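You operate a simulated robot arm through the tools that you are given. There is no shell and no other tool.

The job below is to be done with a simulated robot arm. You get a single attempt, and the scene is never put back.

TASK
Box the blue shoes, close the lid and label it by size.
Fine: both blue shoes go in the wide white shoe box; press the lid home; the label of their size goes on the lid.

Only the result counts: the job must be done as asked and must still hold three seconds after the hand-in. Knocking over, shifting, dropping, spilling or breaking anything else fails it. Lids that push on must go on centred and level and be pressed home; caps that screw on are set level and turned clockwise until they are tight.

THE ROBOT
A 7-joint arm with a three-finger gripper, fixed in place. Base frame: the origin is at the foot of the arm, x ahead of it, y to its left, z up; the work surface is at about z = 0.94. Lengths are in m, angles in degrees, forces in N, time in s.
Its first joint turns from -166.0 to 166.0 degrees. Payload 2.69 kg.
Tool frame: the origin (TCP) lies between the finger pads and is the grasp point; the fingertips stand 0.03 m ahead of it; z points along the fingers, y is the line along which they close. Largest opening 0.128 m; the body of the gripper starts 0.117 m behind the TCP.
Orientation is that of the tool frame in the base frame, as [roll, pitch, yaw] about the fixed x, y, z axes, in that order (R = Rz(yaw) Ry(pitch) Rx(roll)). With the fingers straight down and closing along the base's y, the tool's x points along the base's -x, its y along +y and its z along -z.

THE INTERFACE
- The arm moves only by the tool send_rows. Its arguments are lists of equal length, an entry for each row: "offset": the shift along the base's x, y, z in mm, a list of three; "turn": the turn, a rotation vector about the base's x, y, z in rad, a list of three; "hand": the opening, from 0 (shut) to 1 (fully open). In form: {"offset": [[x, y, z], ...], "turn": [[rx, ry, rz], ...], "hand": [hand, ...]}. A call has 1 to 20 rows; each row shifts and turns the commanded pose from where the row before left it. A row lasts 0.2 s, in which the tool goes at most 0.05 m and 8.6 degrees; a call with a longer step from one row to the next is refused whole, and so is a gripper value outside its range. A pose out of reach is approached as far as the arm can. The call stops where the force on the tool passes 40 N (or 10 N more than at its start, if that is more) or the arm is blocked; 0.2 s more then pass. The fingers move at their own pace and stop on an object; they squeeze with about 40 N. The grip force told is the motor's: it shows also when the fingers shut on nothing. Time passes only in rows, and 0.2 s behind the last, so rows that do not move let the fingers close. It gives the time, the measured TCP pose, the force on the tool (base axes), the opening and the grip force at its end, in the units of the frame above (readings bear some noise), with the torque about the TCP (base axes, N m) and any sound that the robot's microphone picked up.
- Cameras (640 x 400 px; columns grow to the right, rows downward): "scene" is fixed at [0.4003, -0.6489, 1.679]; the picture's right is [0.77, -0.64, 0.00], its down [-0.57, -0.69, -0.45] and it looks along [0.29, 0.35, -0.89] (base axes); focal length 214 px, centre (320, 200). "wrist" rides on the gripper at [0.058, 0.054, -0.131] in the tool frame; the picture's right is [-0.68, 0.74, 0.00], its down [-0.62, -0.57, -0.55] and it looks along [-0.40, -0.37, 0.84] (tool axes); focal length 234 px, centre (320, 200). There is no depth. A picture from a camera that has moved, and an enlarged one, comes with that camera's place and axes in the base frame and with its lens.
- get_image(camera): a new picture of that camera. It takes no simulated time.
- raise_lower(by): slides the trunk up (or, below 0, down) by that many m; the arm rides with it, the base frame stays. It gives what a move gives, with no picture.
- zoom(camera, box): a new picture of the part [left, top, right, bottom] of that camera's present view, enlarged. It takes no simulated time.
- finish_job(): hands the job in; it is judged then, once.

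Nothing tells you positions but the pictures and the camera data. Unless the task says otherwise, let go and move clear before handing in.

The tools are called after "Request:" by a JSON object that holds its "method" and its "body". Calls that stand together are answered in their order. send_rows: Moves the arm, as the interface text tells. Its arguments: {"type":"object","properties":{"offset":{"type":"array","items":{"type":"array","items":{"type":"number"}}},"turn":{"type":"array","items":{"type":"array","items":{"type":"number"}}},"hand":{"type":"array","items":{"type":"number"}}},"required":["offset","turn","hand"]} The other tools are called the same way: raise_lower (by) slides the trunk up or down; get_image (camera) takes a picture; zoom (camera, box) takes an enlarged picture of a part of a camera's view; finish_job () hands the job in.

At the start:

```text
time_s: 0.0
position: [0.6847, 0.1761, 1.3009]
ee_rot: [180.0, 0.0, -180.0]
force: [0.2, 0.3, -0.5]
wrist_torque: [-0.01, -0.01, 0.01]
finger_gap: 0.128
grip_force: 0.1
trunk travel left (down, up): [-0.15, 0.2]
```

scene: 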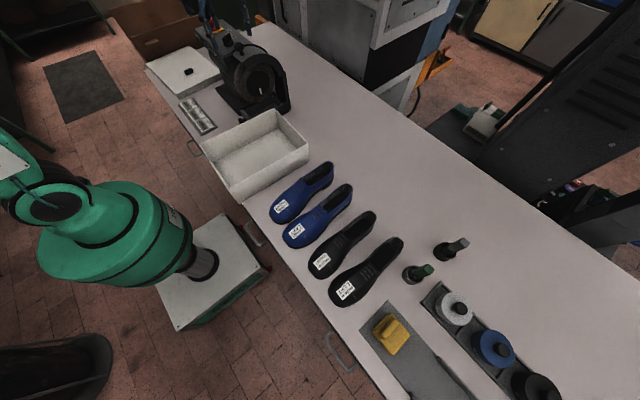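
wrist: 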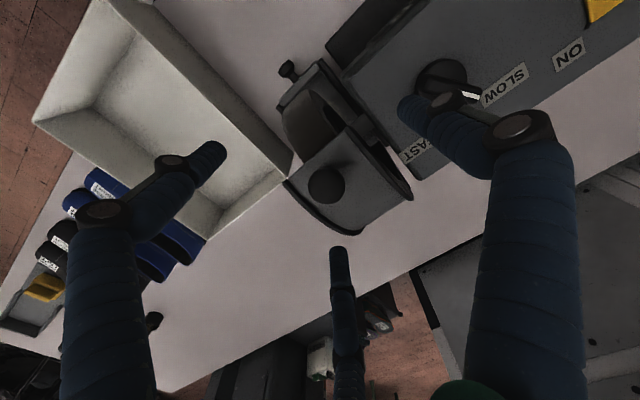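

I see an open white box, two blue shoes, two black shoes, a lid with a knob at the far left and a strip of labels beside it. I'll zoom in for details before moving.

Request:
{"method": "zoom", "body": {"camera": "scene", "box": [260, 150, 420, 250]}}

Request:
{"method": "zoom", "body": {"camera": "scene", "box": [130, 30, 290, 130]}}

Request:
{"method": "zoom", "body": {"camera": "scene", "box": [160, 80, 320, 180]}}

Request:
{"method": "zoom", "body": {"camera": "scene", "box": [260, 200, 420, 300]}}

```text
4.00 times, centred on (340, 200) of scene
camera zoom: at [0.4003, -0.6489, 1.679], right [0.77, -0.64, 0.0], down [-0.57, -0.69, -0.45], along [0.29, 0.35, -0.89], focal length 858 px, centre (240, 200)
```

zoom: 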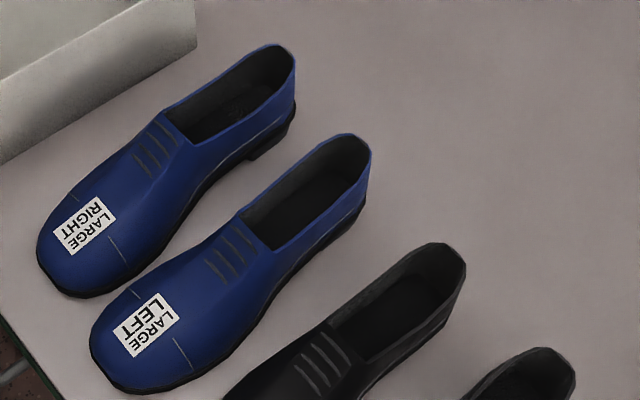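

```text
4.00 times, centred on (210, 80) of scene
camera zoom: at [0.4003, -0.6489, 1.679], right [0.77, -0.64, 0.0], down [-0.57, -0.69, -0.45], along [0.29, 0.35, -0.89], focal length 858 px, centre (760, 680)
```

zoom: 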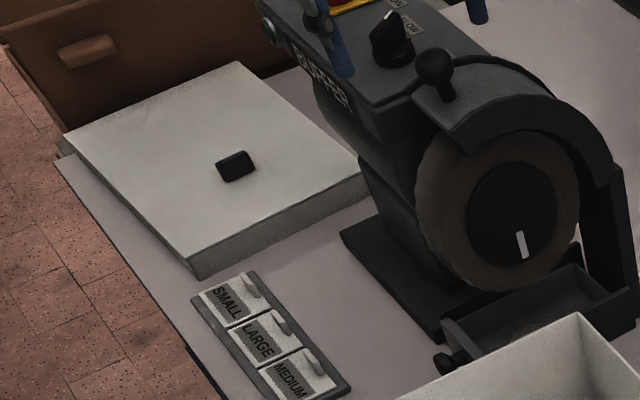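

```text
4.00 times, centred on (240, 130) of scene
camera zoom: at [0.4003, -0.6489, 1.679], right [0.77, -0.64, 0.0], down [-0.57, -0.69, -0.45], along [0.29, 0.35, -0.89], focal length 858 px, centre (640, 480)
```

zoom: 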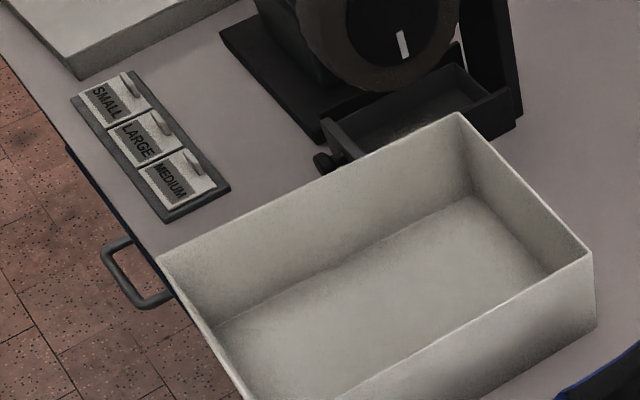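

```text
4.00 times, centred on (340, 250) of scene
camera zoom: at [0.4003, -0.6489, 1.679], right [0.77, -0.64, 0.0], down [-0.57, -0.69, -0.45], along [0.29, 0.35, -0.89], focal length 858 px, centre (240, 0)
```

zoom: 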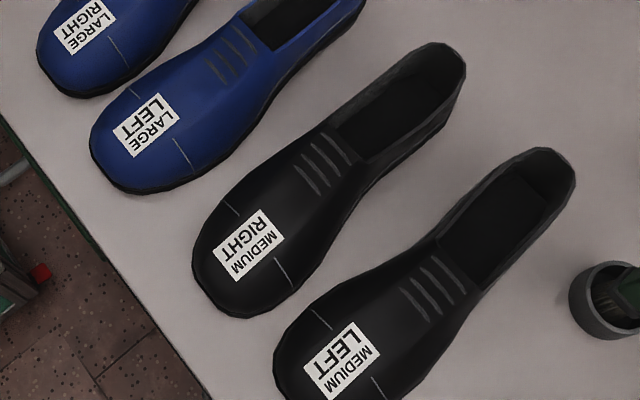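

The blue shoes are both LARGE, and the LARGE label is the middle one on the tray. I'll take a closer look through the wrist camera to understand the gripper and the buffer beside the box.

Request:
{"method": "zoom", "body": {"camera": "wrist", "box": [160, 50, 480, 250]}}

Request:
{"method": "zoom", "body": {"camera": "wrist", "box": [0, 0, 640, 400]}}

Request:
{"method": "zoom", "body": {"camera": "scene", "box": [0, 0, 320, 200]}}

Request:
{"method": "zoom", "body": {"camera": "scene", "box": [190, 0, 320, 81]}}

```text
2.00 times, centred on (320, 150) of wrist
camera zoom: at [0.6249, 0.2291, 1.4309], right [0.68, 0.74, 0.0], down [0.62, -0.57, 0.55], along [0.4, -0.37, -0.84], focal length 468 px, centre (320, 300)
```

zoom: 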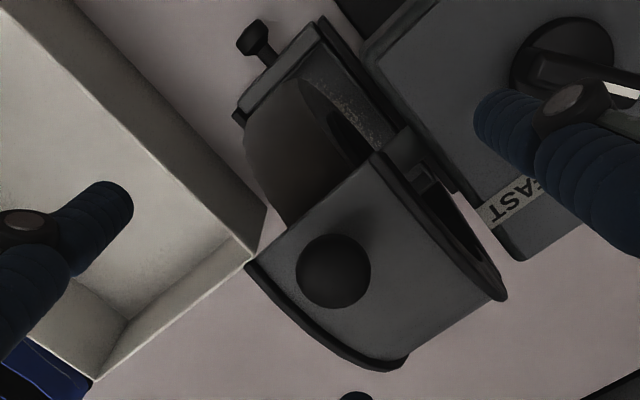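

```text
1.00 times, centred on (320, 200) of wrist (not enlarged: the box is as wide or as high as the picture)
camera zoom: at [0.6249, 0.2291, 1.4309], right [0.68, 0.74, 0.0], down [0.62, -0.57, 0.55], along [0.4, -0.37, -0.84], focal length 234 px, centre (320, 200)
```

zoom: 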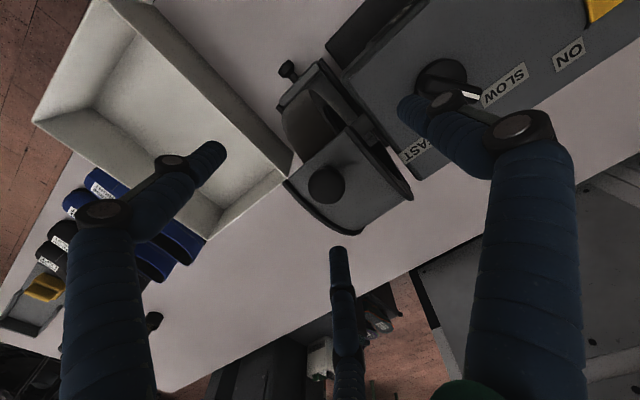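

```text
2.00 times, centred on (160, 100) of scene
camera zoom: at [0.4003, -0.6489, 1.679], right [0.77, -0.64, 0.0], down [-0.57, -0.69, -0.45], along [0.29, 0.35, -0.89], focal length 429 px, centre (640, 400)
```

zoom: 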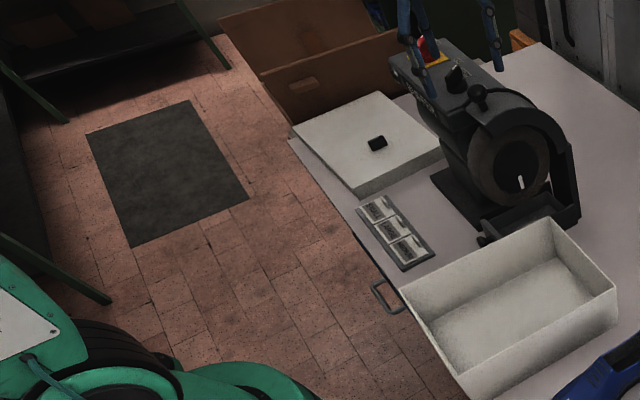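

```text
4.92 times, centred on (255, 40) of scene
camera zoom: at [0.4003, -0.6489, 1.679], right [0.77, -0.64, 0.0], down [-0.57, -0.69, -0.45], along [0.29, 0.35, -0.89], focal length 1056 px, centre (640, 985)
```

zoom: 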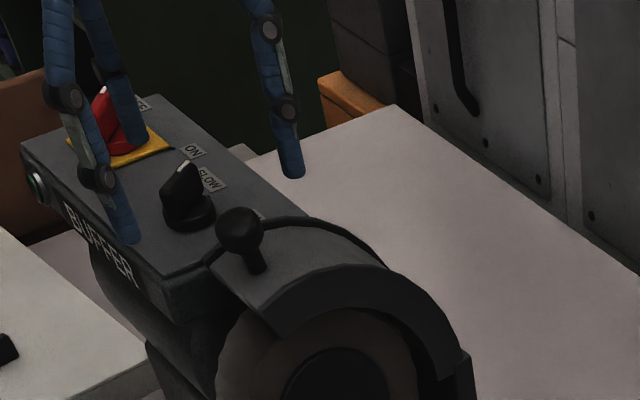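

The hand is hovering right over the buffer's guard knob (about z 1.25), so I'll go up first. Then I'll move over toward the box and shoes for a better view.

Request:
{"method": "send_rows", "body": {"offset": [[0, 0, 40], [0, 0, 40], [-20, -35, 0], [-20, -42, 0], [-20, -42, 0], [-20, -42, 0], [-20, -42, 0], [-20, -42, 0], [-20, -42, 0], [-20, -42, 0], [-20, -42, 0], [0, 0, 0]], "turn": [[0, 0, 0], [0, 0, 0], [0, 0, 0], [0, 0, 0], [0, 0, 0], [0, 0, 0], [0, 0, 0], [0, 0, 0], [0, 0, 0], [0, 0, 0], [0, 0, 0], [0, 0, 0]], "hand": [1, 1, 1, 1, 1, 1, 1, 1, 1, 1, 1, 1]}}

Request:
{"method": "get_image", "body": {"camera": "wrist"}}

Request:
{"method": "get_image", "body": {"camera": "scene"}}

```text
time_s: 2.6
position: [0.5026, -0.1956, 1.3824]
ee_rot: [180.0, 0.0, -179.9]
force: [0.6, 0.0, 1.3]
wrist_torque: [0.01, -0.02, -0.03]
finger_gap: 0.1279
grip_force: 0.2
trunk travel left (down, up): [-0.15, 0.2]
```

```text
taken
camera wrist: at [0.444, -0.1433, 1.5111], right [0.68, 0.74, 0.0], down [0.62, -0.57, 0.55], along [0.4, -0.37, -0.84], focal length 234 px, centre (320, 200)
```

wrist: 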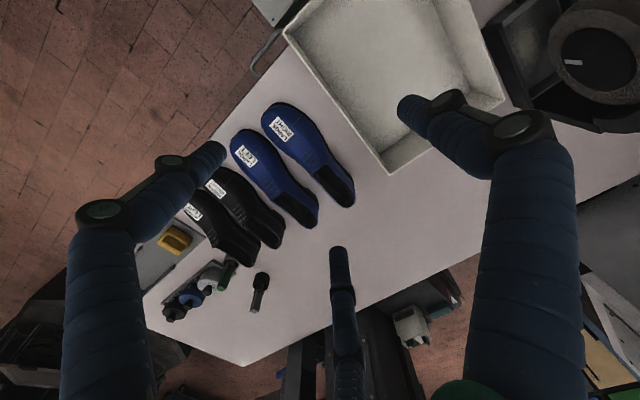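

```text
taken
```

scene: 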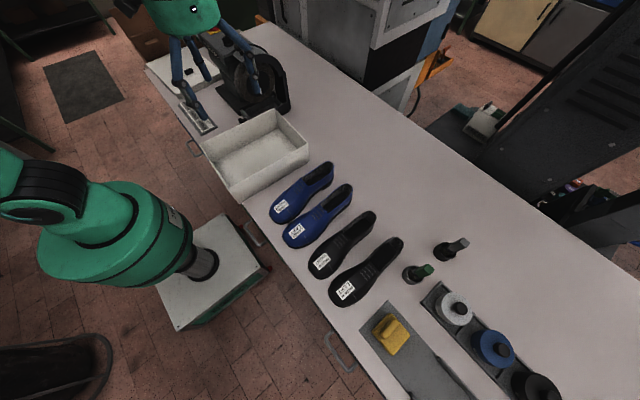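

The view shows the shoes lying with toes toward me, roughly along x, and the box beside them. I'll zoom in to measure their exact positions.

Request:
{"method": "zoom", "body": {"camera": "wrist", "box": [220, 90, 380, 190]}}

Request:
{"method": "zoom", "body": {"camera": "wrist", "box": [200, 120, 360, 220]}}

Request:
{"method": "zoom", "body": {"camera": "wrist", "box": [270, 0, 510, 150]}}

Request:
{"method": "zoom", "body": {"camera": "scene", "box": [190, 95, 350, 195]}}

```text
4.00 times, centred on (300, 140) of wrist
camera zoom: at [0.444, -0.1433, 1.5111], right [0.68, 0.74, 0.0], down [0.62, -0.57, 0.55], along [0.4, -0.37, -0.84], focal length 937 px, centre (400, 440)
```

zoom: 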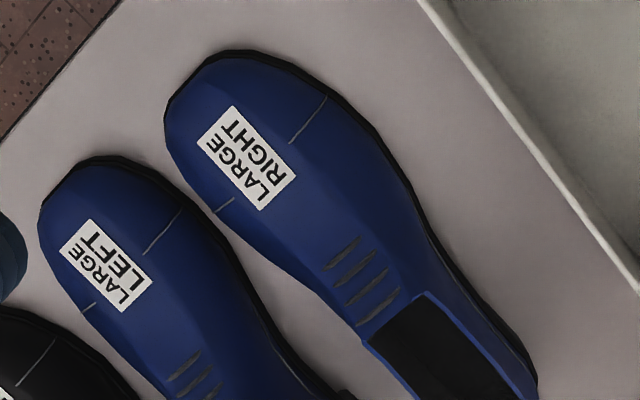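

```text
4.00 times, centred on (280, 170) of wrist
camera zoom: at [0.444, -0.1433, 1.5111], right [0.68, 0.74, 0.0], down [0.62, -0.57, 0.55], along [0.4, -0.37, -0.84], focal length 937 px, centre (480, 320)
```

zoom: 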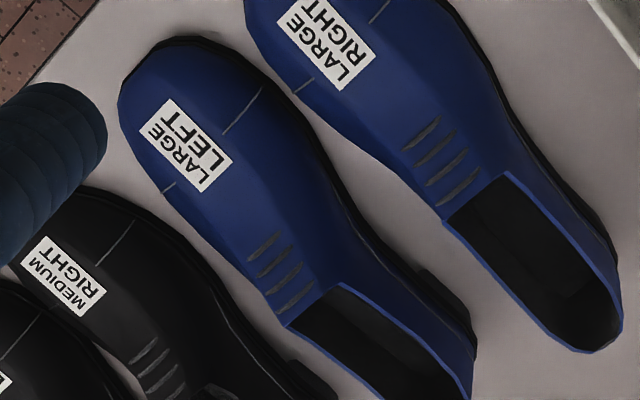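

```text
2.67 times, centred on (390, 75) of wrist
camera zoom: at [0.444, -0.1433, 1.5111], right [0.68, 0.74, 0.0], down [0.62, -0.57, 0.55], along [0.4, -0.37, -0.84], focal length 624 px, centre (133, 533)
```

zoom: 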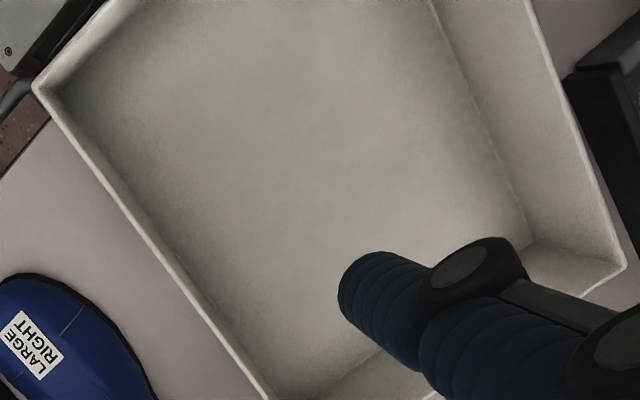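

```text
4.00 times, centred on (270, 145) of scene
camera zoom: at [0.4003, -0.6489, 1.679], right [0.77, -0.64, 0.0], down [-0.57, -0.69, -0.45], along [0.29, 0.35, -0.89], focal length 858 px, centre (520, 420)
```

zoom: 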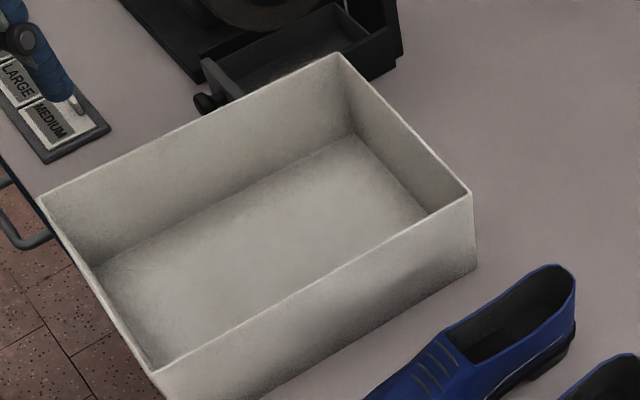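

Positions so far: shoe 1 is centred near y −0.31 and lies along x. The box spans about x 0.39–0.72 and y −0.18 to 0.07. I'll close the gripper in free air to see how the fingers look shut and calibrate where the TCP appears in the wrist view.

Request:
{"method": "send_rows", "body": {"offset": [[0, 0, 0], [0, 0, 0], [0, 0, 0], [0, 0, 0]], "turn": [[0, 0, 0], [0, 0, 0], [0, 0, 0], [0, 0, 0]], "hand": [0, 0, 0, 0]}}

Request:
{"method": "get_image", "body": {"camera": "wrist"}}

Request:
{"method": "zoom", "body": {"camera": "scene", "box": [100, 0, 260, 100]}}

```text
time_s: 3.6
position: [0.5043, -0.195, 1.3812]
ee_rot: [-180.0, 0.0, 180.0]
force: [0.8, -0.6, 0.0]
wrist_torque: [-0.02, 0.04, 0.0]
finger_gap: 0.002
grip_force: 31.9
trunk travel left (down, up): [-0.15, 0.2]
```

```text
taken
camera wrist: at [0.4446, -0.1423, 1.5111], right [0.68, 0.74, 0.0], down [0.62, -0.57, 0.55], along [0.4, -0.37, -0.84], focal length 234 px, centre (320, 200)
```

wrist: 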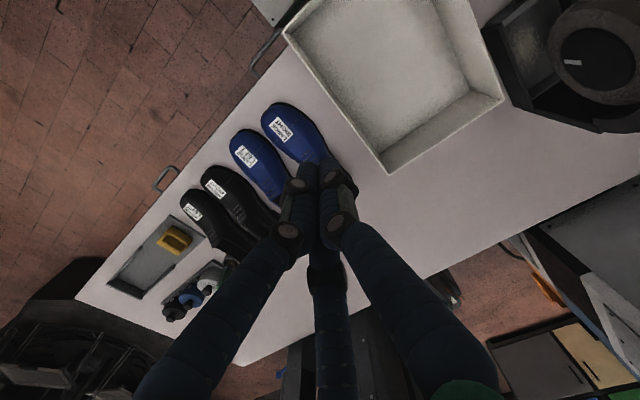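

```text
4.00 times, centred on (180, 50) of scene
camera zoom: at [0.4003, -0.6489, 1.679], right [0.77, -0.64, 0.0], down [-0.57, -0.69, -0.45], along [0.29, 0.35, -0.89], focal length 858 px, centre (880, 800)
```

zoom: 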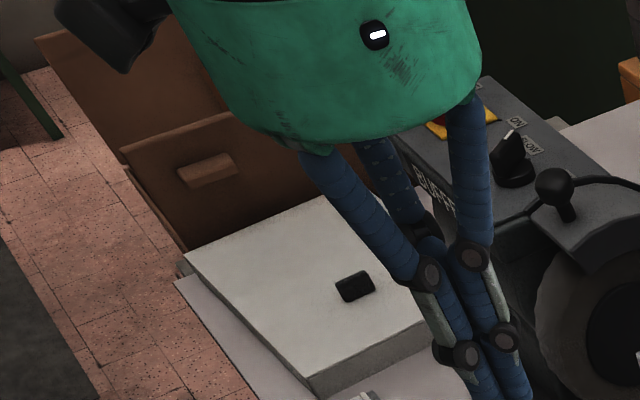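

The fingers converge where expected, so the wrist view is trustworthy near the TCP. I'll now go over shoe 1 (right, LARGE) at a safe height with the hand pre-set to about 0.10 m.

Request:
{"method": "send_rows", "body": {"offset": [[13, -14, -34], [13, -14, -34], [13, -14, -34], [13, -14, -34], [13, -14, -34], [13, -14, -34], [13, -14, -34], [12, -15, -34], [0, 0, 0]], "turn": [[0, 0, 0], [0, 0, 0], [0, 0, 0], [0, 0, 0], [0, 0, 0], [0, 0, 0], [0, 0, 0], [0, 0, 0], [0, 0, 0]], "hand": [0.8, 0.8, 0.8, 0.8, 0.8, 0.8, 0.8, 0.8, 0.8]}}

Request:
{"method": "get_image", "body": {"camera": "wrist"}}

Request:
{"method": "get_image", "body": {"camera": "scene"}}

```text
time_s: 5.6
position: [0.6078, -0.3087, 1.1072]
ee_rot: [180.0, 0.1, -179.9]
force: [0.3, 0.6, -1.3]
wrist_torque: [0.07, 0.01, -0.02]
finger_gap: 0.1023
grip_force: 0.1
trunk travel left (down, up): [-0.15, 0.2]
```

```text
taken
camera wrist: at [0.5484, -0.256, 1.2383], right [0.68, 0.74, 0.0], down [0.62, -0.57, 0.55], along [0.4, -0.37, -0.84], focal length 234 px, centre (320, 200)
```

wrist: 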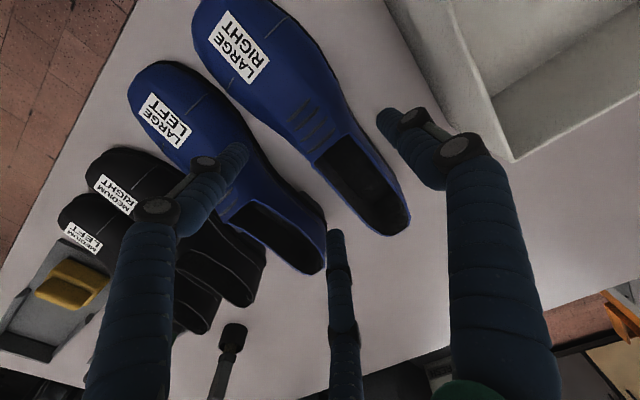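

```text
taken
```

scene: 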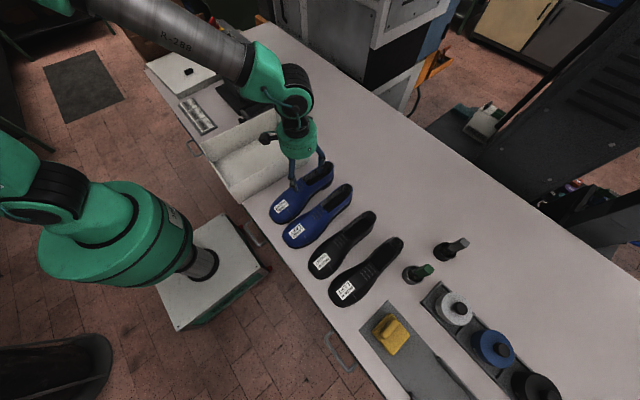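

The hand is over shoe 1. I'll zoom to check alignment with the waist of the shoe before descending.

Request:
{"method": "zoom", "body": {"camera": "wrist", "box": [180, 40, 420, 190]}}

Request:
{"method": "zoom", "body": {"camera": "wrist", "box": [200, 100, 440, 250]}}

Request:
{"method": "zoom", "body": {"camera": "scene", "box": [250, 120, 370, 195]}}

```text
2.67 times, centred on (300, 115) of wrist
camera zoom: at [0.5484, -0.256, 1.2383], right [0.68, 0.74, 0.0], down [0.62, -0.57, 0.55], along [0.4, -0.37, -0.84], focal length 624 px, centre (373, 427)
```

zoom: 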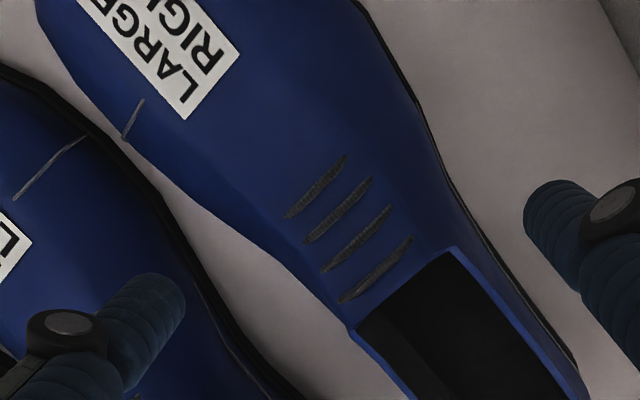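

```text
2.67 times, centred on (320, 175) of wrist
camera zoom: at [0.5484, -0.256, 1.2383], right [0.68, 0.74, 0.0], down [0.62, -0.57, 0.55], along [0.4, -0.37, -0.84], focal length 624 px, centre (320, 267)
```

zoom: 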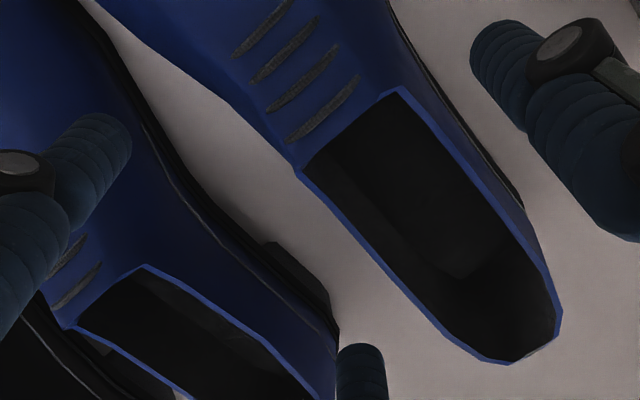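

```text
5.33 times, centred on (310, 158) of scene
camera zoom: at [0.4003, -0.6489, 1.679], right [0.77, -0.64, 0.0], down [-0.57, -0.69, -0.45], along [0.29, 0.35, -0.89], focal length 1144 px, centre (373, 427)
```

zoom: 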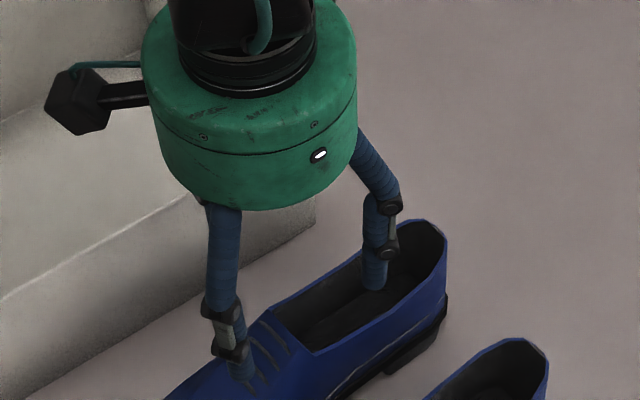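

Shoe 1's waist (narrowest part) is centred near (0.612, −0.305) and about 64 mm wide. I'll shift slightly and lower the fingers on either side of it in two stages, watching the force.

Request:
{"method": "send_rows", "body": {"offset": [[4, 4, 0], [0, 0, -20], [0, 0, -20], [0, 0, -20], [0, 0, 0]], "turn": [[0, 0, 0], [0, 0, 0], [0, 0, 0], [0, 0, 0], [0, 0, 0]], "hand": [0.8, 0.8, 0.8, 0.8, 0.8]}}

Request:
{"method": "get_image", "body": {"camera": "wrist"}}

Request:
{"method": "zoom", "body": {"camera": "scene", "box": [250, 120, 370, 195]}}

```text
time_s: 6.8
position: [0.6132, -0.3039, 1.0483]
ee_rot: [180.0, -0.1, -180.0]
force: [0.4, 0.3, 0.0]
wrist_torque: [0.01, 0.03, 0.0]
finger_gap: 0.1024
grip_force: 0.0
trunk travel left (down, up): [-0.15, 0.2]
```

```text
taken
camera wrist: at [0.5522, -0.251, 1.1789], right [0.68, 0.74, 0.0], down [0.62, -0.57, 0.55], along [0.4, -0.37, -0.84], focal length 234 px, centre (320, 200)
```

wrist: 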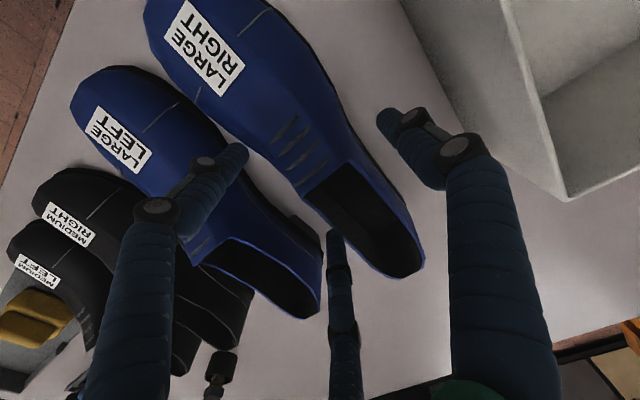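

```text
5.33 times, centred on (310, 158) of scene
camera zoom: at [0.4003, -0.6489, 1.679], right [0.77, -0.64, 0.0], down [-0.57, -0.69, -0.45], along [0.29, 0.35, -0.89], focal length 1144 px, centre (373, 427)
```

zoom: 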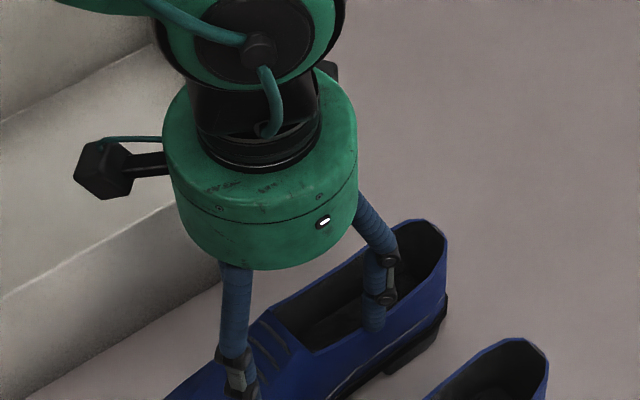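

Alignment in y looks right, with the waist between the fingers. I'll go on down to z ≈ 0.985.

Request:
{"method": "send_rows", "body": {"offset": [[0, 0, -15], [0, 0, -15], [0, 0, -15], [0, 0, -15], [0, 0, 0]], "turn": [[0, 0, 0], [0, 0, 0], [0, 0, 0], [0, 0, 0], [0, 0, 0]], "hand": [0.8, 0.8, 0.8, 0.8, 0.8]}}

Request:
{"method": "get_image", "body": {"camera": "wrist"}}

Request:
{"method": "zoom", "body": {"camera": "scene", "box": [250, 140, 410, 240]}}

```text
time_s: 7.4
position: [0.619, -0.3085, 1.0301]
ee_rot: [-179.4, 1.0, -179.9]
force: [6.9, 0.7, 6.3]
wrist_torque: [-0.03, -0.26, 0.15]
finger_gap: 0.1163
grip_force: 7.0
trunk travel left (down, up): [-0.15, 0.2]
stopped in row 3: the force on the tool passed its limit at 66 N (the readings are from after the stop); the commanded pose is now the measured one
```

```text
taken
camera wrist: at [0.5569, -0.2538, 1.1587], right [0.68, 0.74, 0.01], down [0.61, -0.56, 0.57], along [0.42, -0.38, -0.82], focal length 234 px, centre (320, 200)
```

wrist: 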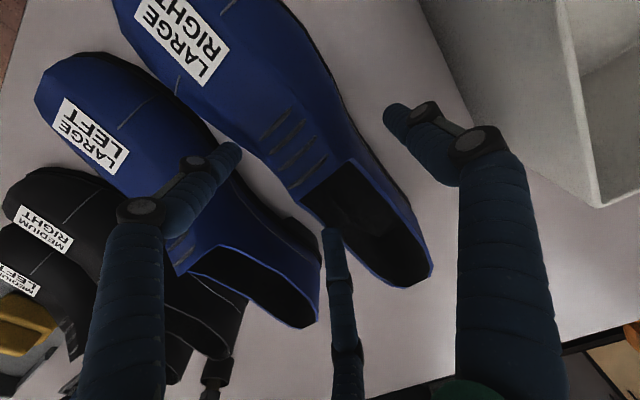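

```text
4.00 times, centred on (330, 190) of scene
camera zoom: at [0.4003, -0.6489, 1.679], right [0.77, -0.64, 0.0], down [-0.57, -0.69, -0.45], along [0.29, 0.35, -0.89], focal length 858 px, centre (280, 240)
```

zoom: 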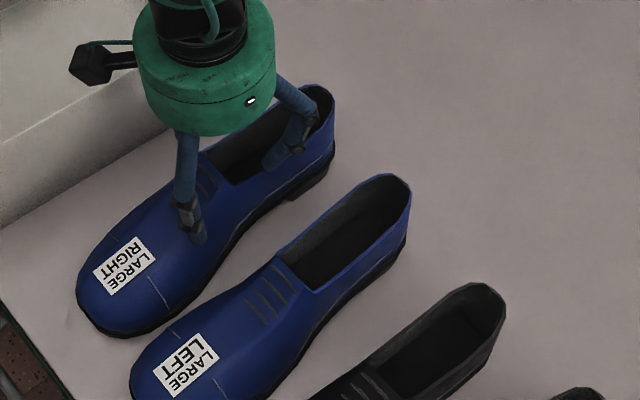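

The descent stopped at tip height about 1.00 with the fingers pushed open, so something on the hand touched the shoe. I'll look closely at the contact before doing anything else.

Request:
{"method": "zoom", "body": {"camera": "scene", "box": [285, 155, 365, 205]}}

Request:
{"method": "zoom", "body": {"camera": "wrist", "box": [180, 100, 340, 200]}}

Request:
{"method": "zoom", "body": {"camera": "wrist", "box": [280, 150, 440, 250]}}

Request:
{"method": "zoom", "body": {"camera": "wrist", "box": [340, 70, 500, 170]}}

```text
8.00 times, centred on (325, 180) of scene
camera zoom: at [0.4003, -0.6489, 1.679], right [0.77, -0.64, 0.0], down [-0.57, -0.69, -0.45], along [0.29, 0.35, -0.89], focal length 1716 px, centre (280, 360)
```

zoom: 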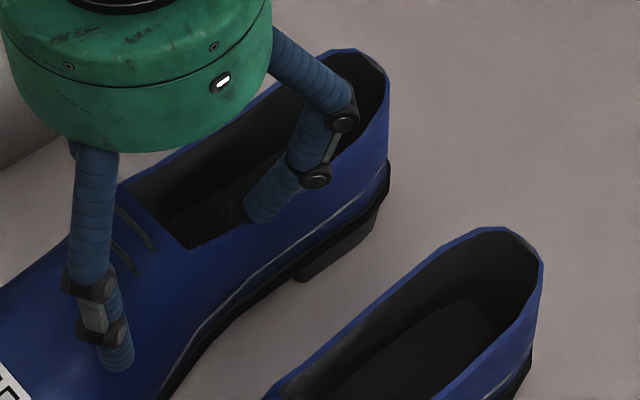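

```text
4.00 times, centred on (260, 150) of wrist
camera zoom: at [0.5569, -0.2538, 1.1587], right [0.68, 0.74, 0.01], down [0.61, -0.56, 0.57], along [0.42, -0.38, -0.82], focal length 937 px, centre (560, 400)
```

zoom: 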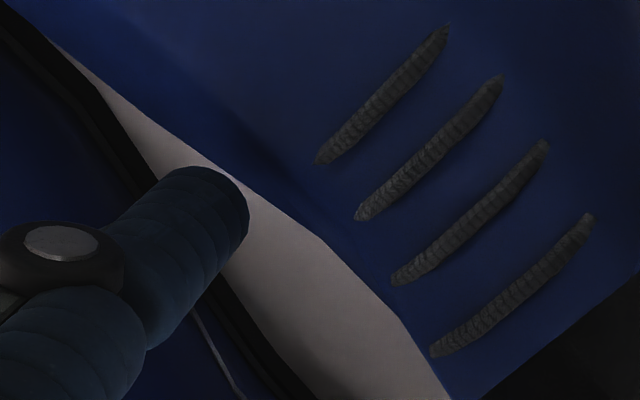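

```text
4.00 times, centred on (360, 200) of wrist
camera zoom: at [0.5569, -0.2538, 1.1587], right [0.68, 0.74, 0.01], down [0.61, -0.56, 0.57], along [0.42, -0.38, -0.82], focal length 937 px, centre (160, 200)
```

zoom: 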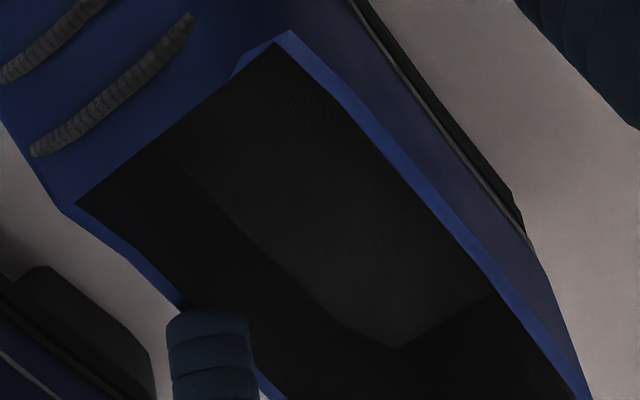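

```text
4.00 times, centred on (420, 120) of wrist
camera zoom: at [0.5569, -0.2538, 1.1587], right [0.68, 0.74, 0.01], down [0.61, -0.56, 0.57], along [0.42, -0.38, -0.82], focal length 937 px, centre (-80, 520)
```

zoom: 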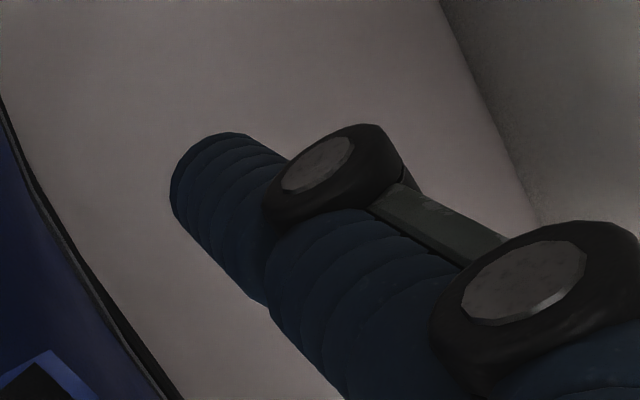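

The rear fingertip on the −y side appears to rest on the collar rim, so the hand may really touch with three spread fingers rather than two. I'll lift off, level the tool again and look.

Request:
{"method": "send_rows", "body": {"offset": [[0, 0, 15], [0, 0, 20], [0, 0, 25], [0, 0, 25], [0, 0, 0]], "turn": [[0, 0, 0], [0.0105, 0.0175, 0], [0, 0, 0], [0, 0, 0], [0, 0, 0]], "hand": [0.8, 0.8, 0.8, 0.8, 0.8]}}

Request:
{"method": "get_image", "body": {"camera": "wrist"}}

Request:
{"method": "zoom", "body": {"camera": "scene", "box": [250, 140, 410, 240]}}

```text
time_s: 8.6
position: [0.6184, -0.3074, 1.1134]
ee_rot: [180.0, -0.1, 179.9]
force: [-0.3, 1.1, 0.7]
wrist_torque: [-0.01, -0.05, 0.01]
finger_gap: 0.1023
grip_force: 0.1
trunk travel left (down, up): [-0.15, 0.2]
```

```text
taken
camera wrist: at [0.5589, -0.2548, 1.244], right [0.68, 0.74, 0.0], down [0.62, -0.57, 0.55], along [0.4, -0.37, -0.84], focal length 234 px, centre (320, 200)
```

wrist: 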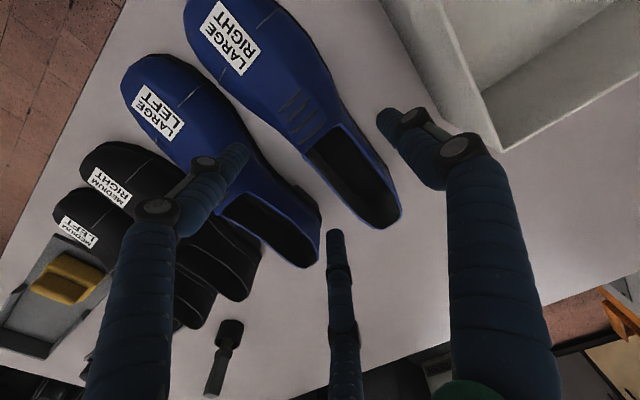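

```text
4.00 times, centred on (330, 190) of scene
camera zoom: at [0.4003, -0.6489, 1.679], right [0.77, -0.64, 0.0], down [-0.57, -0.69, -0.45], along [0.29, 0.35, -0.89], focal length 858 px, centre (280, 240)
```

zoom: 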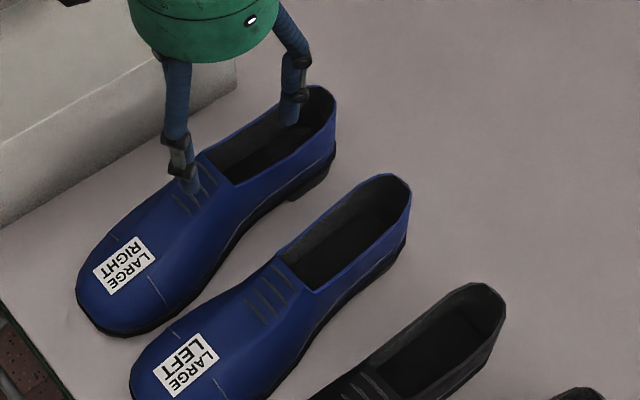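

Shoe 1 hasn't moved. I'll shift to a spot that clears the shoe whether the hand has two fingers or three: further toward the heel, slightly toward −y, with a wider opening.

Request:
{"method": "send_rows", "body": {"offset": [[21, -9, 0], [21, -9, 0], [0, 0, -20], [0, 0, -20], [0, 0, 0]], "turn": [[0, 0, 0], [0, 0, 0], [0, 0, 0], [0, 0, 0], [0, 0, 0]], "hand": [0.9, 0.9, 0.9, 0.9, 0.9]}}

Request:
{"method": "get_image", "body": {"camera": "wrist"}}

Request:
{"method": "zoom", "body": {"camera": "scene", "box": [285, 145, 365, 195]}}

Request:
{"method": "zoom", "body": {"camera": "wrist", "box": [180, 100, 420, 250]}}

```text
time_s: 9.8
position: [0.6606, -0.3258, 1.0737]
ee_rot: [180.0, -0.1, -180.0]
force: [-0.2, 0.4, -0.8]
wrist_torque: [-0.01, -0.02, -0.01]
finger_gap: 0.1153
grip_force: 0.0
trunk travel left (down, up): [-0.15, 0.2]
```

```text
taken
camera wrist: at [0.6015, -0.2731, 1.2036], right [0.68, 0.74, 0.0], down [0.62, -0.57, 0.55], along [0.4, -0.37, -0.84], focal length 234 px, centre (320, 200)
```

wrist: 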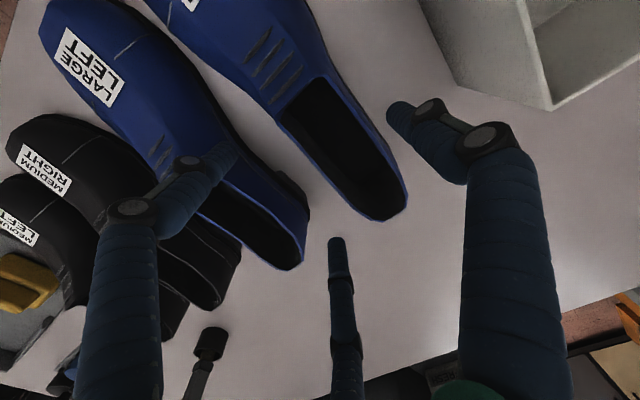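

```text
8.00 times, centred on (325, 170) of scene
camera zoom: at [0.4003, -0.6489, 1.679], right [0.77, -0.64, 0.0], down [-0.57, -0.69, -0.45], along [0.29, 0.35, -0.89], focal length 1716 px, centre (280, 440)
```

zoom: 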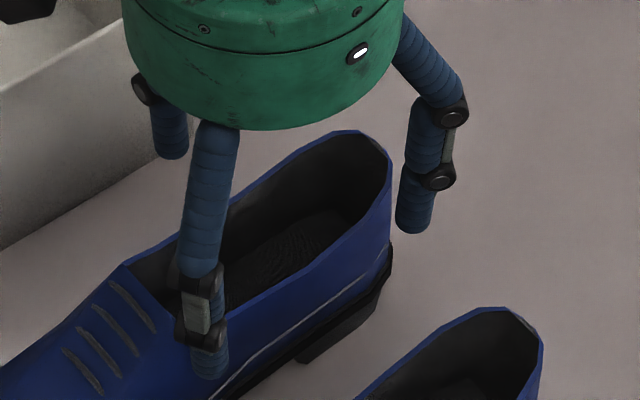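

```text
2.67 times, centred on (300, 175) of wrist
camera zoom: at [0.6015, -0.2731, 1.2036], right [0.68, 0.74, 0.0], down [0.62, -0.57, 0.55], along [0.4, -0.37, -0.84], focal length 624 px, centre (373, 267)
```

zoom: 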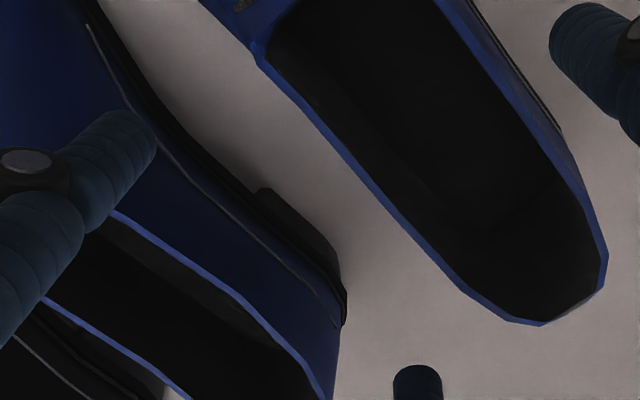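

All three visual fingertips and the two nominal finger positions should clear the shoe here. I'll descend gently to tip height about 0.985.

Request:
{"method": "send_rows", "body": {"offset": [[5, 2, 0], [0, 0, -5], [0, 0, -5], [0, 0, -5], [0, 0, -5], [0, 0, -5], [0, 0, -5], [0, 0, -5], [0, 0, -5], [0, 0, -5], [0, 0, -5], [0, 0, -5], [0, 0, 0]], "turn": [[0, 0, 0], [0, 0, 0], [0, 0, 0], [0, 0, 0], [0, 0, 0], [0, 0, 0], [0, 0, 0], [0, 0, 0], [0, 0, 0], [0, 0, 0], [0, 0, 0], [0, 0, 0], [0, 0, 0]], "hand": [0.845, 0.845, 0.845, 0.845, 0.845, 0.845, 0.845, 0.845, 0.845, 0.845, 0.845, 0.845, 0.845]}}

Request:
{"method": "get_image", "body": {"camera": "wrist"}}

Request:
{"method": "zoom", "body": {"camera": "scene", "box": [285, 145, 365, 195]}}

```text
time_s: 12.6
position: [0.6658, -0.3218, 1.0193]
ee_rot: [179.9, -0.1, 180.0]
force: [-0.5, 0.8, -0.5]
wrist_torque: [0.01, -0.02, 0.02]
finger_gap: 0.1081
grip_force: 0.0
trunk travel left (down, up): [-0.15, 0.2]
```

```text
taken
camera wrist: at [0.6061, -0.271, 1.149], right [0.68, 0.74, 0.0], down [0.62, -0.57, 0.55], along [0.4, -0.37, -0.84], focal length 234 px, centre (320, 200)
```

wrist: 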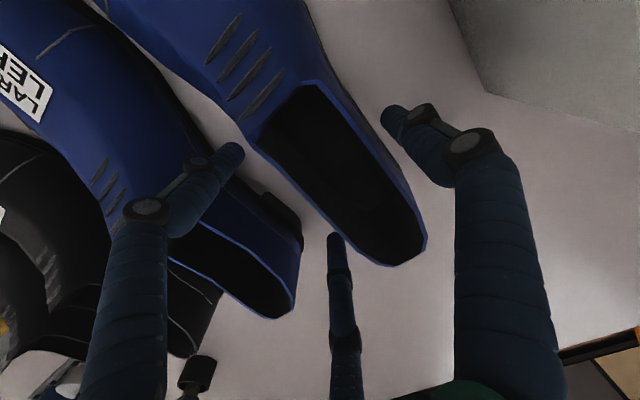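

```text
8.00 times, centred on (325, 170) of scene
camera zoom: at [0.4003, -0.6489, 1.679], right [0.77, -0.64, 0.0], down [-0.57, -0.69, -0.45], along [0.29, 0.35, -0.89], focal length 1716 px, centre (280, 440)
```

zoom: 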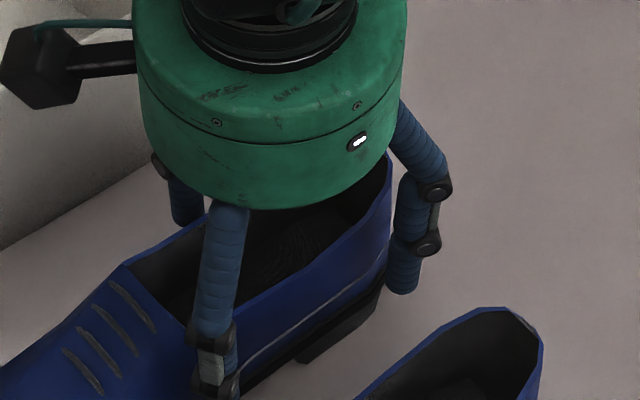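

No contact on the way down. I'll slide 16 mm toward +y slowly: this reveals whether the two −y fingers really push the shoe.

Request:
{"method": "send_rows", "body": {"offset": [[0, 4, 0], [0, 4, 0], [0, 4, 0], [0, 4, 0], [0, 0, 0]], "turn": [[0, 0, 0], [0, 0, 0], [0, 0, 0], [0, 0, 0], [0, 0, 0]], "hand": [0.845, 0.845, 0.845, 0.845, 0.845]}}

Request:
{"method": "get_image", "body": {"camera": "wrist"}}

Request:
{"method": "zoom", "body": {"camera": "scene", "box": [285, 145, 365, 195]}}

Request:
{"method": "zoom", "body": {"camera": "scene", "box": [250, 140, 410, 240]}}

```text
time_s: 13.8
position: [0.666, -0.3067, 1.0194]
ee_rot: [179.9, 0.0, -180.0]
force: [-0.4, -2.0, 0.0]
wrist_torque: [-0.02, 0.07, 0.07]
finger_gap: 0.1089
grip_force: 0.5
trunk travel left (down, up): [-0.15, 0.2]
```

```text
taken
camera wrist: at [0.6063, -0.255, 1.1492], right [0.68, 0.74, 0.0], down [0.62, -0.57, 0.55], along [0.4, -0.37, -0.84], focal length 234 px, centre (320, 200)
```

wrist: 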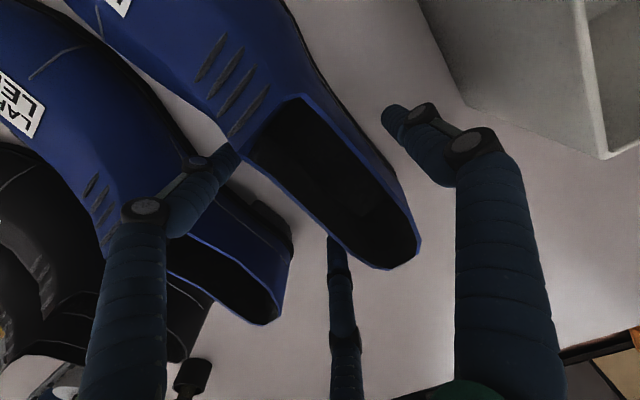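

```text
8.00 times, centred on (325, 170) of scene
camera zoom: at [0.4003, -0.6489, 1.679], right [0.77, -0.64, 0.0], down [-0.57, -0.69, -0.45], along [0.29, 0.35, -0.89], focal length 1716 px, centre (280, 440)
```

zoom: 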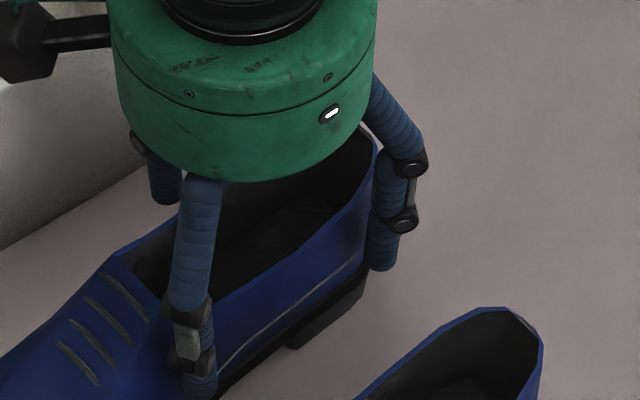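

```text
4.00 times, centred on (330, 190) of scene
camera zoom: at [0.4003, -0.6489, 1.679], right [0.77, -0.64, 0.0], down [-0.57, -0.69, -0.45], along [0.29, 0.35, -0.89], focal length 858 px, centre (280, 240)
```

zoom: 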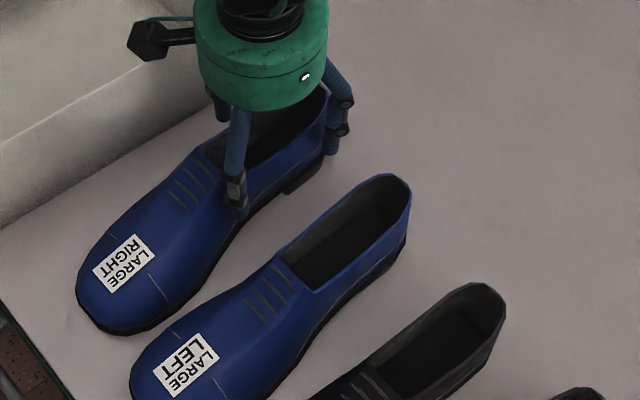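

The shoe's heel moved slightly and I felt a −2 N reaction, so the hand really does contact with three fingers: thumb on +y and two spread fingers on −y. I'll back off, open wider, move nearer the shoe's middle and go a little deeper for a firm three-point grip.

Request:
{"method": "send_rows", "body": {"offset": [[0, -8, 0], [-4, -8, 0], [-6, -7, 0], [-6, 0, 0], [0, 0, -4], [0, 0, -4], [0, 0, -4], [0, 0, -4], [0, 0, -4], [0, 0, 0]], "turn": [[0, 0, 0], [0, 0, 0], [0, 0, 0], [0, 0, 0], [0, 0, 0], [0, 0, 0], [0, 0, 0], [0, 0, 0], [0, 0, 0], [0, 0, 0]], "hand": [0.9, 0.975, 0.975, 0.975, 0.975, 0.975, 0.975, 0.975, 0.975, 0.975]}}

Request:
{"method": "get_image", "body": {"camera": "wrist"}}

Request:
{"method": "zoom", "body": {"camera": "scene", "box": [265, 145, 385, 220]}}

Request:
{"method": "zoom", "body": {"camera": "wrist", "box": [180, 80, 420, 230]}}

```text
time_s: 16.0
position: [0.6501, -0.3306, 1.0001]
ee_rot: [179.9, -0.1, 179.9]
force: [-0.1, -0.4, -0.1]
wrist_torque: [0.01, 0.01, -0.04]
finger_gap: 0.125
grip_force: 0.0
trunk travel left (down, up): [-0.15, 0.2]
```

```text
taken
camera wrist: at [0.5898, -0.2782, 1.129], right [0.68, 0.74, 0.0], down [0.62, -0.57, 0.55], along [0.4, -0.37, -0.84], focal length 234 px, centre (320, 200)
```

wrist: 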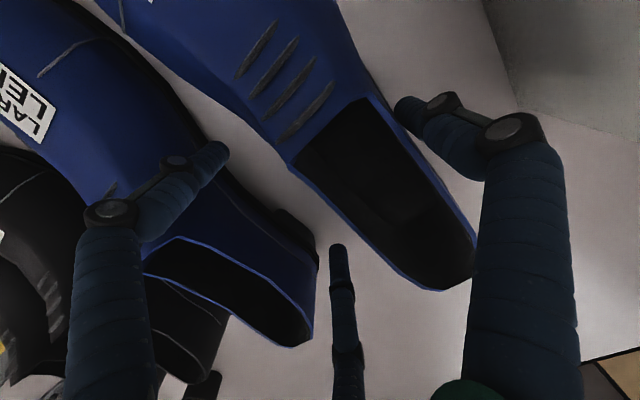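

```text
5.33 times, centred on (325, 182) of scene
camera zoom: at [0.4003, -0.6489, 1.679], right [0.77, -0.64, 0.0], down [-0.57, -0.69, -0.45], along [0.29, 0.35, -0.89], focal length 1144 px, centre (293, 293)
```

zoom: 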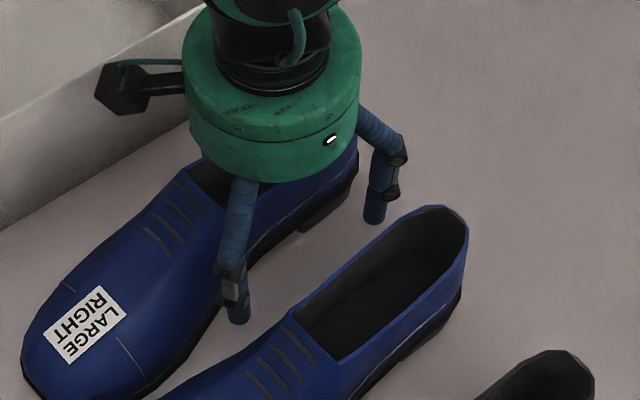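

```text
2.67 times, centred on (300, 155) of wrist
camera zoom: at [0.5898, -0.2782, 1.129], right [0.68, 0.74, 0.0], down [0.62, -0.57, 0.55], along [0.4, -0.37, -0.84], focal length 624 px, centre (373, 320)
```

zoom: 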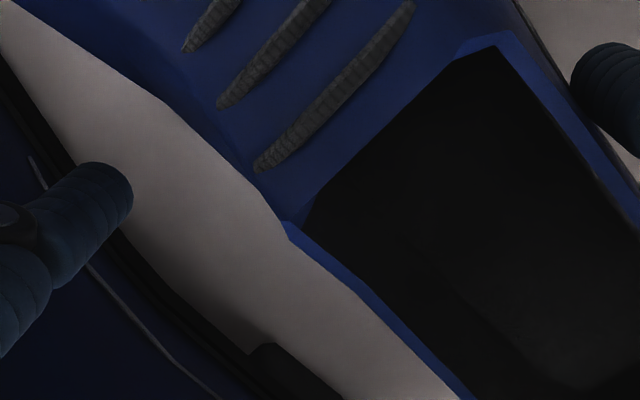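

The hand straddles the shoe cleanly. I'll shift 6 mm toward +y and close gradually.

Request:
{"method": "send_rows", "body": {"offset": [[0, 3, 0], [0, 3, 0], [0, 0, 0], [0, 0, 0], [0, 0, 0], [0, 0, 0], [0, 0, 0], [0, 0, 0], [0, 0, 0], [0, 0, 0], [0, 0, 0]], "turn": [[0, 0, 0], [0, 0, 0], [0, 0, 0], [0, 0, 0], [0, 0, 0], [0, 0, 0], [0, 0, 0], [0, 0, 0], [0, 0, 0], [0, 0, 0], [0, 0, 0]], "hand": [0.95, 0.9, 0.85, 0.8, 0.75, 0.7, 0.65, 0.5, 0.3, 0, 0]}}

Request:
{"method": "get_image", "body": {"camera": "wrist"}}

Request:
{"method": "zoom", "body": {"camera": "scene", "box": [265, 145, 385, 220]}}

```text
time_s: 18.4
position: [0.6503, -0.3253, 0.9991]
ee_rot: [179.9, -0.1, 180.0]
force: [0.8, 0.4, 4.6]
wrist_torque: [0.26, 0.08, -0.36]
finger_gap: 0.087
grip_force: 40.1
trunk travel left (down, up): [-0.15, 0.2]
```

```text
taken
camera wrist: at [0.59, -0.2724, 1.1291], right [0.68, 0.74, 0.0], down [0.62, -0.57, 0.55], along [0.4, -0.37, -0.84], focal length 234 px, centre (320, 200)
```

wrist: 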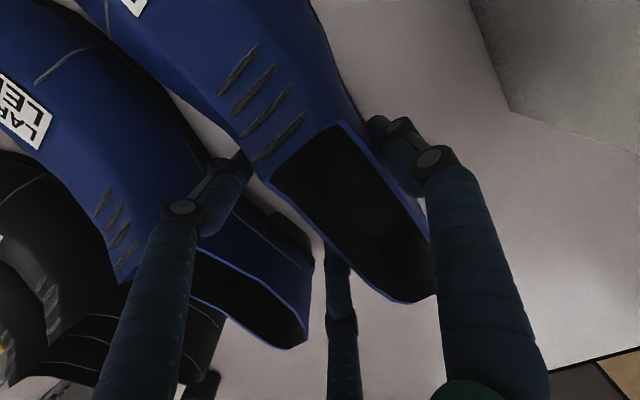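

```text
5.33 times, centred on (325, 182) of scene
camera zoom: at [0.4003, -0.6489, 1.679], right [0.77, -0.64, 0.0], down [-0.57, -0.69, -0.45], along [0.29, 0.35, -0.89], focal length 1144 px, centre (293, 293)
```

zoom: 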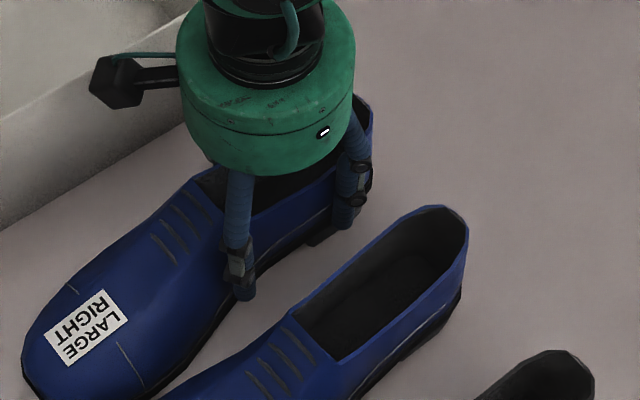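

The grip is firm with all three fingers on the shoe (gap 87 mm, 40 N). I'll do a short test lift.

Request:
{"method": "send_rows", "body": {"offset": [[0, 0, 8], [0, 0, 8], [0, 0, 8], [0, 0, 8], [0, 0, 0], [0, 0, 0]], "turn": [[0, 0, 0], [0, 0, 0], [0, 0, 0], [0, 0, 0], [0, 0, 0], [0, 0, 0]], "hand": [0, 0, 0, 0, 0, 0]}}

Request:
{"method": "get_image", "body": {"camera": "wrist"}}

Request:
{"method": "zoom", "body": {"camera": "scene", "box": [250, 130, 410, 230]}}

```text
time_s: 19.8
position: [0.6501, -0.3267, 1.0306]
ee_rot: [179.9, 0.0, 180.0]
force: [0.2, 0.6, -4.6]
wrist_torque: [-0.1, -0.28, 0.01]
finger_gap: 0.0865
grip_force: 39.9
trunk travel left (down, up): [-0.15, 0.2]
```

```text
taken
camera wrist: at [0.5905, -0.2723, 1.1607], right [0.68, 0.74, 0.0], down [0.62, -0.57, 0.55], along [0.4, -0.37, -0.84], focal length 234 px, centre (320, 200)
```

wrist: 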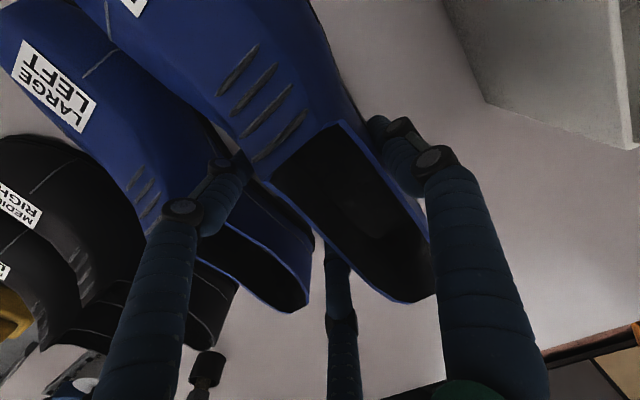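

```text
4.00 times, centred on (330, 180) of scene
camera zoom: at [0.4003, -0.6489, 1.679], right [0.77, -0.64, 0.0], down [-0.57, -0.69, -0.45], along [0.29, 0.35, -0.89], focal length 858 px, centre (280, 280)
```

zoom: 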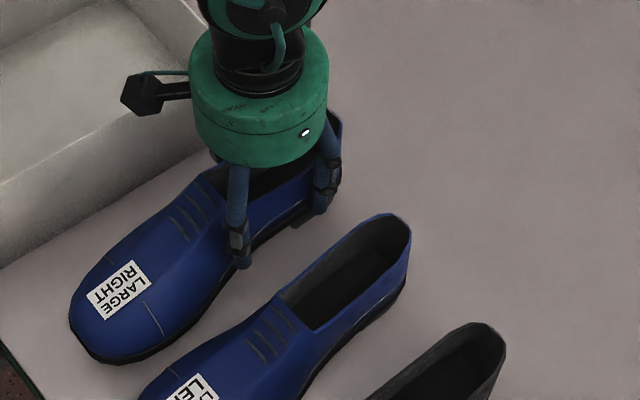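

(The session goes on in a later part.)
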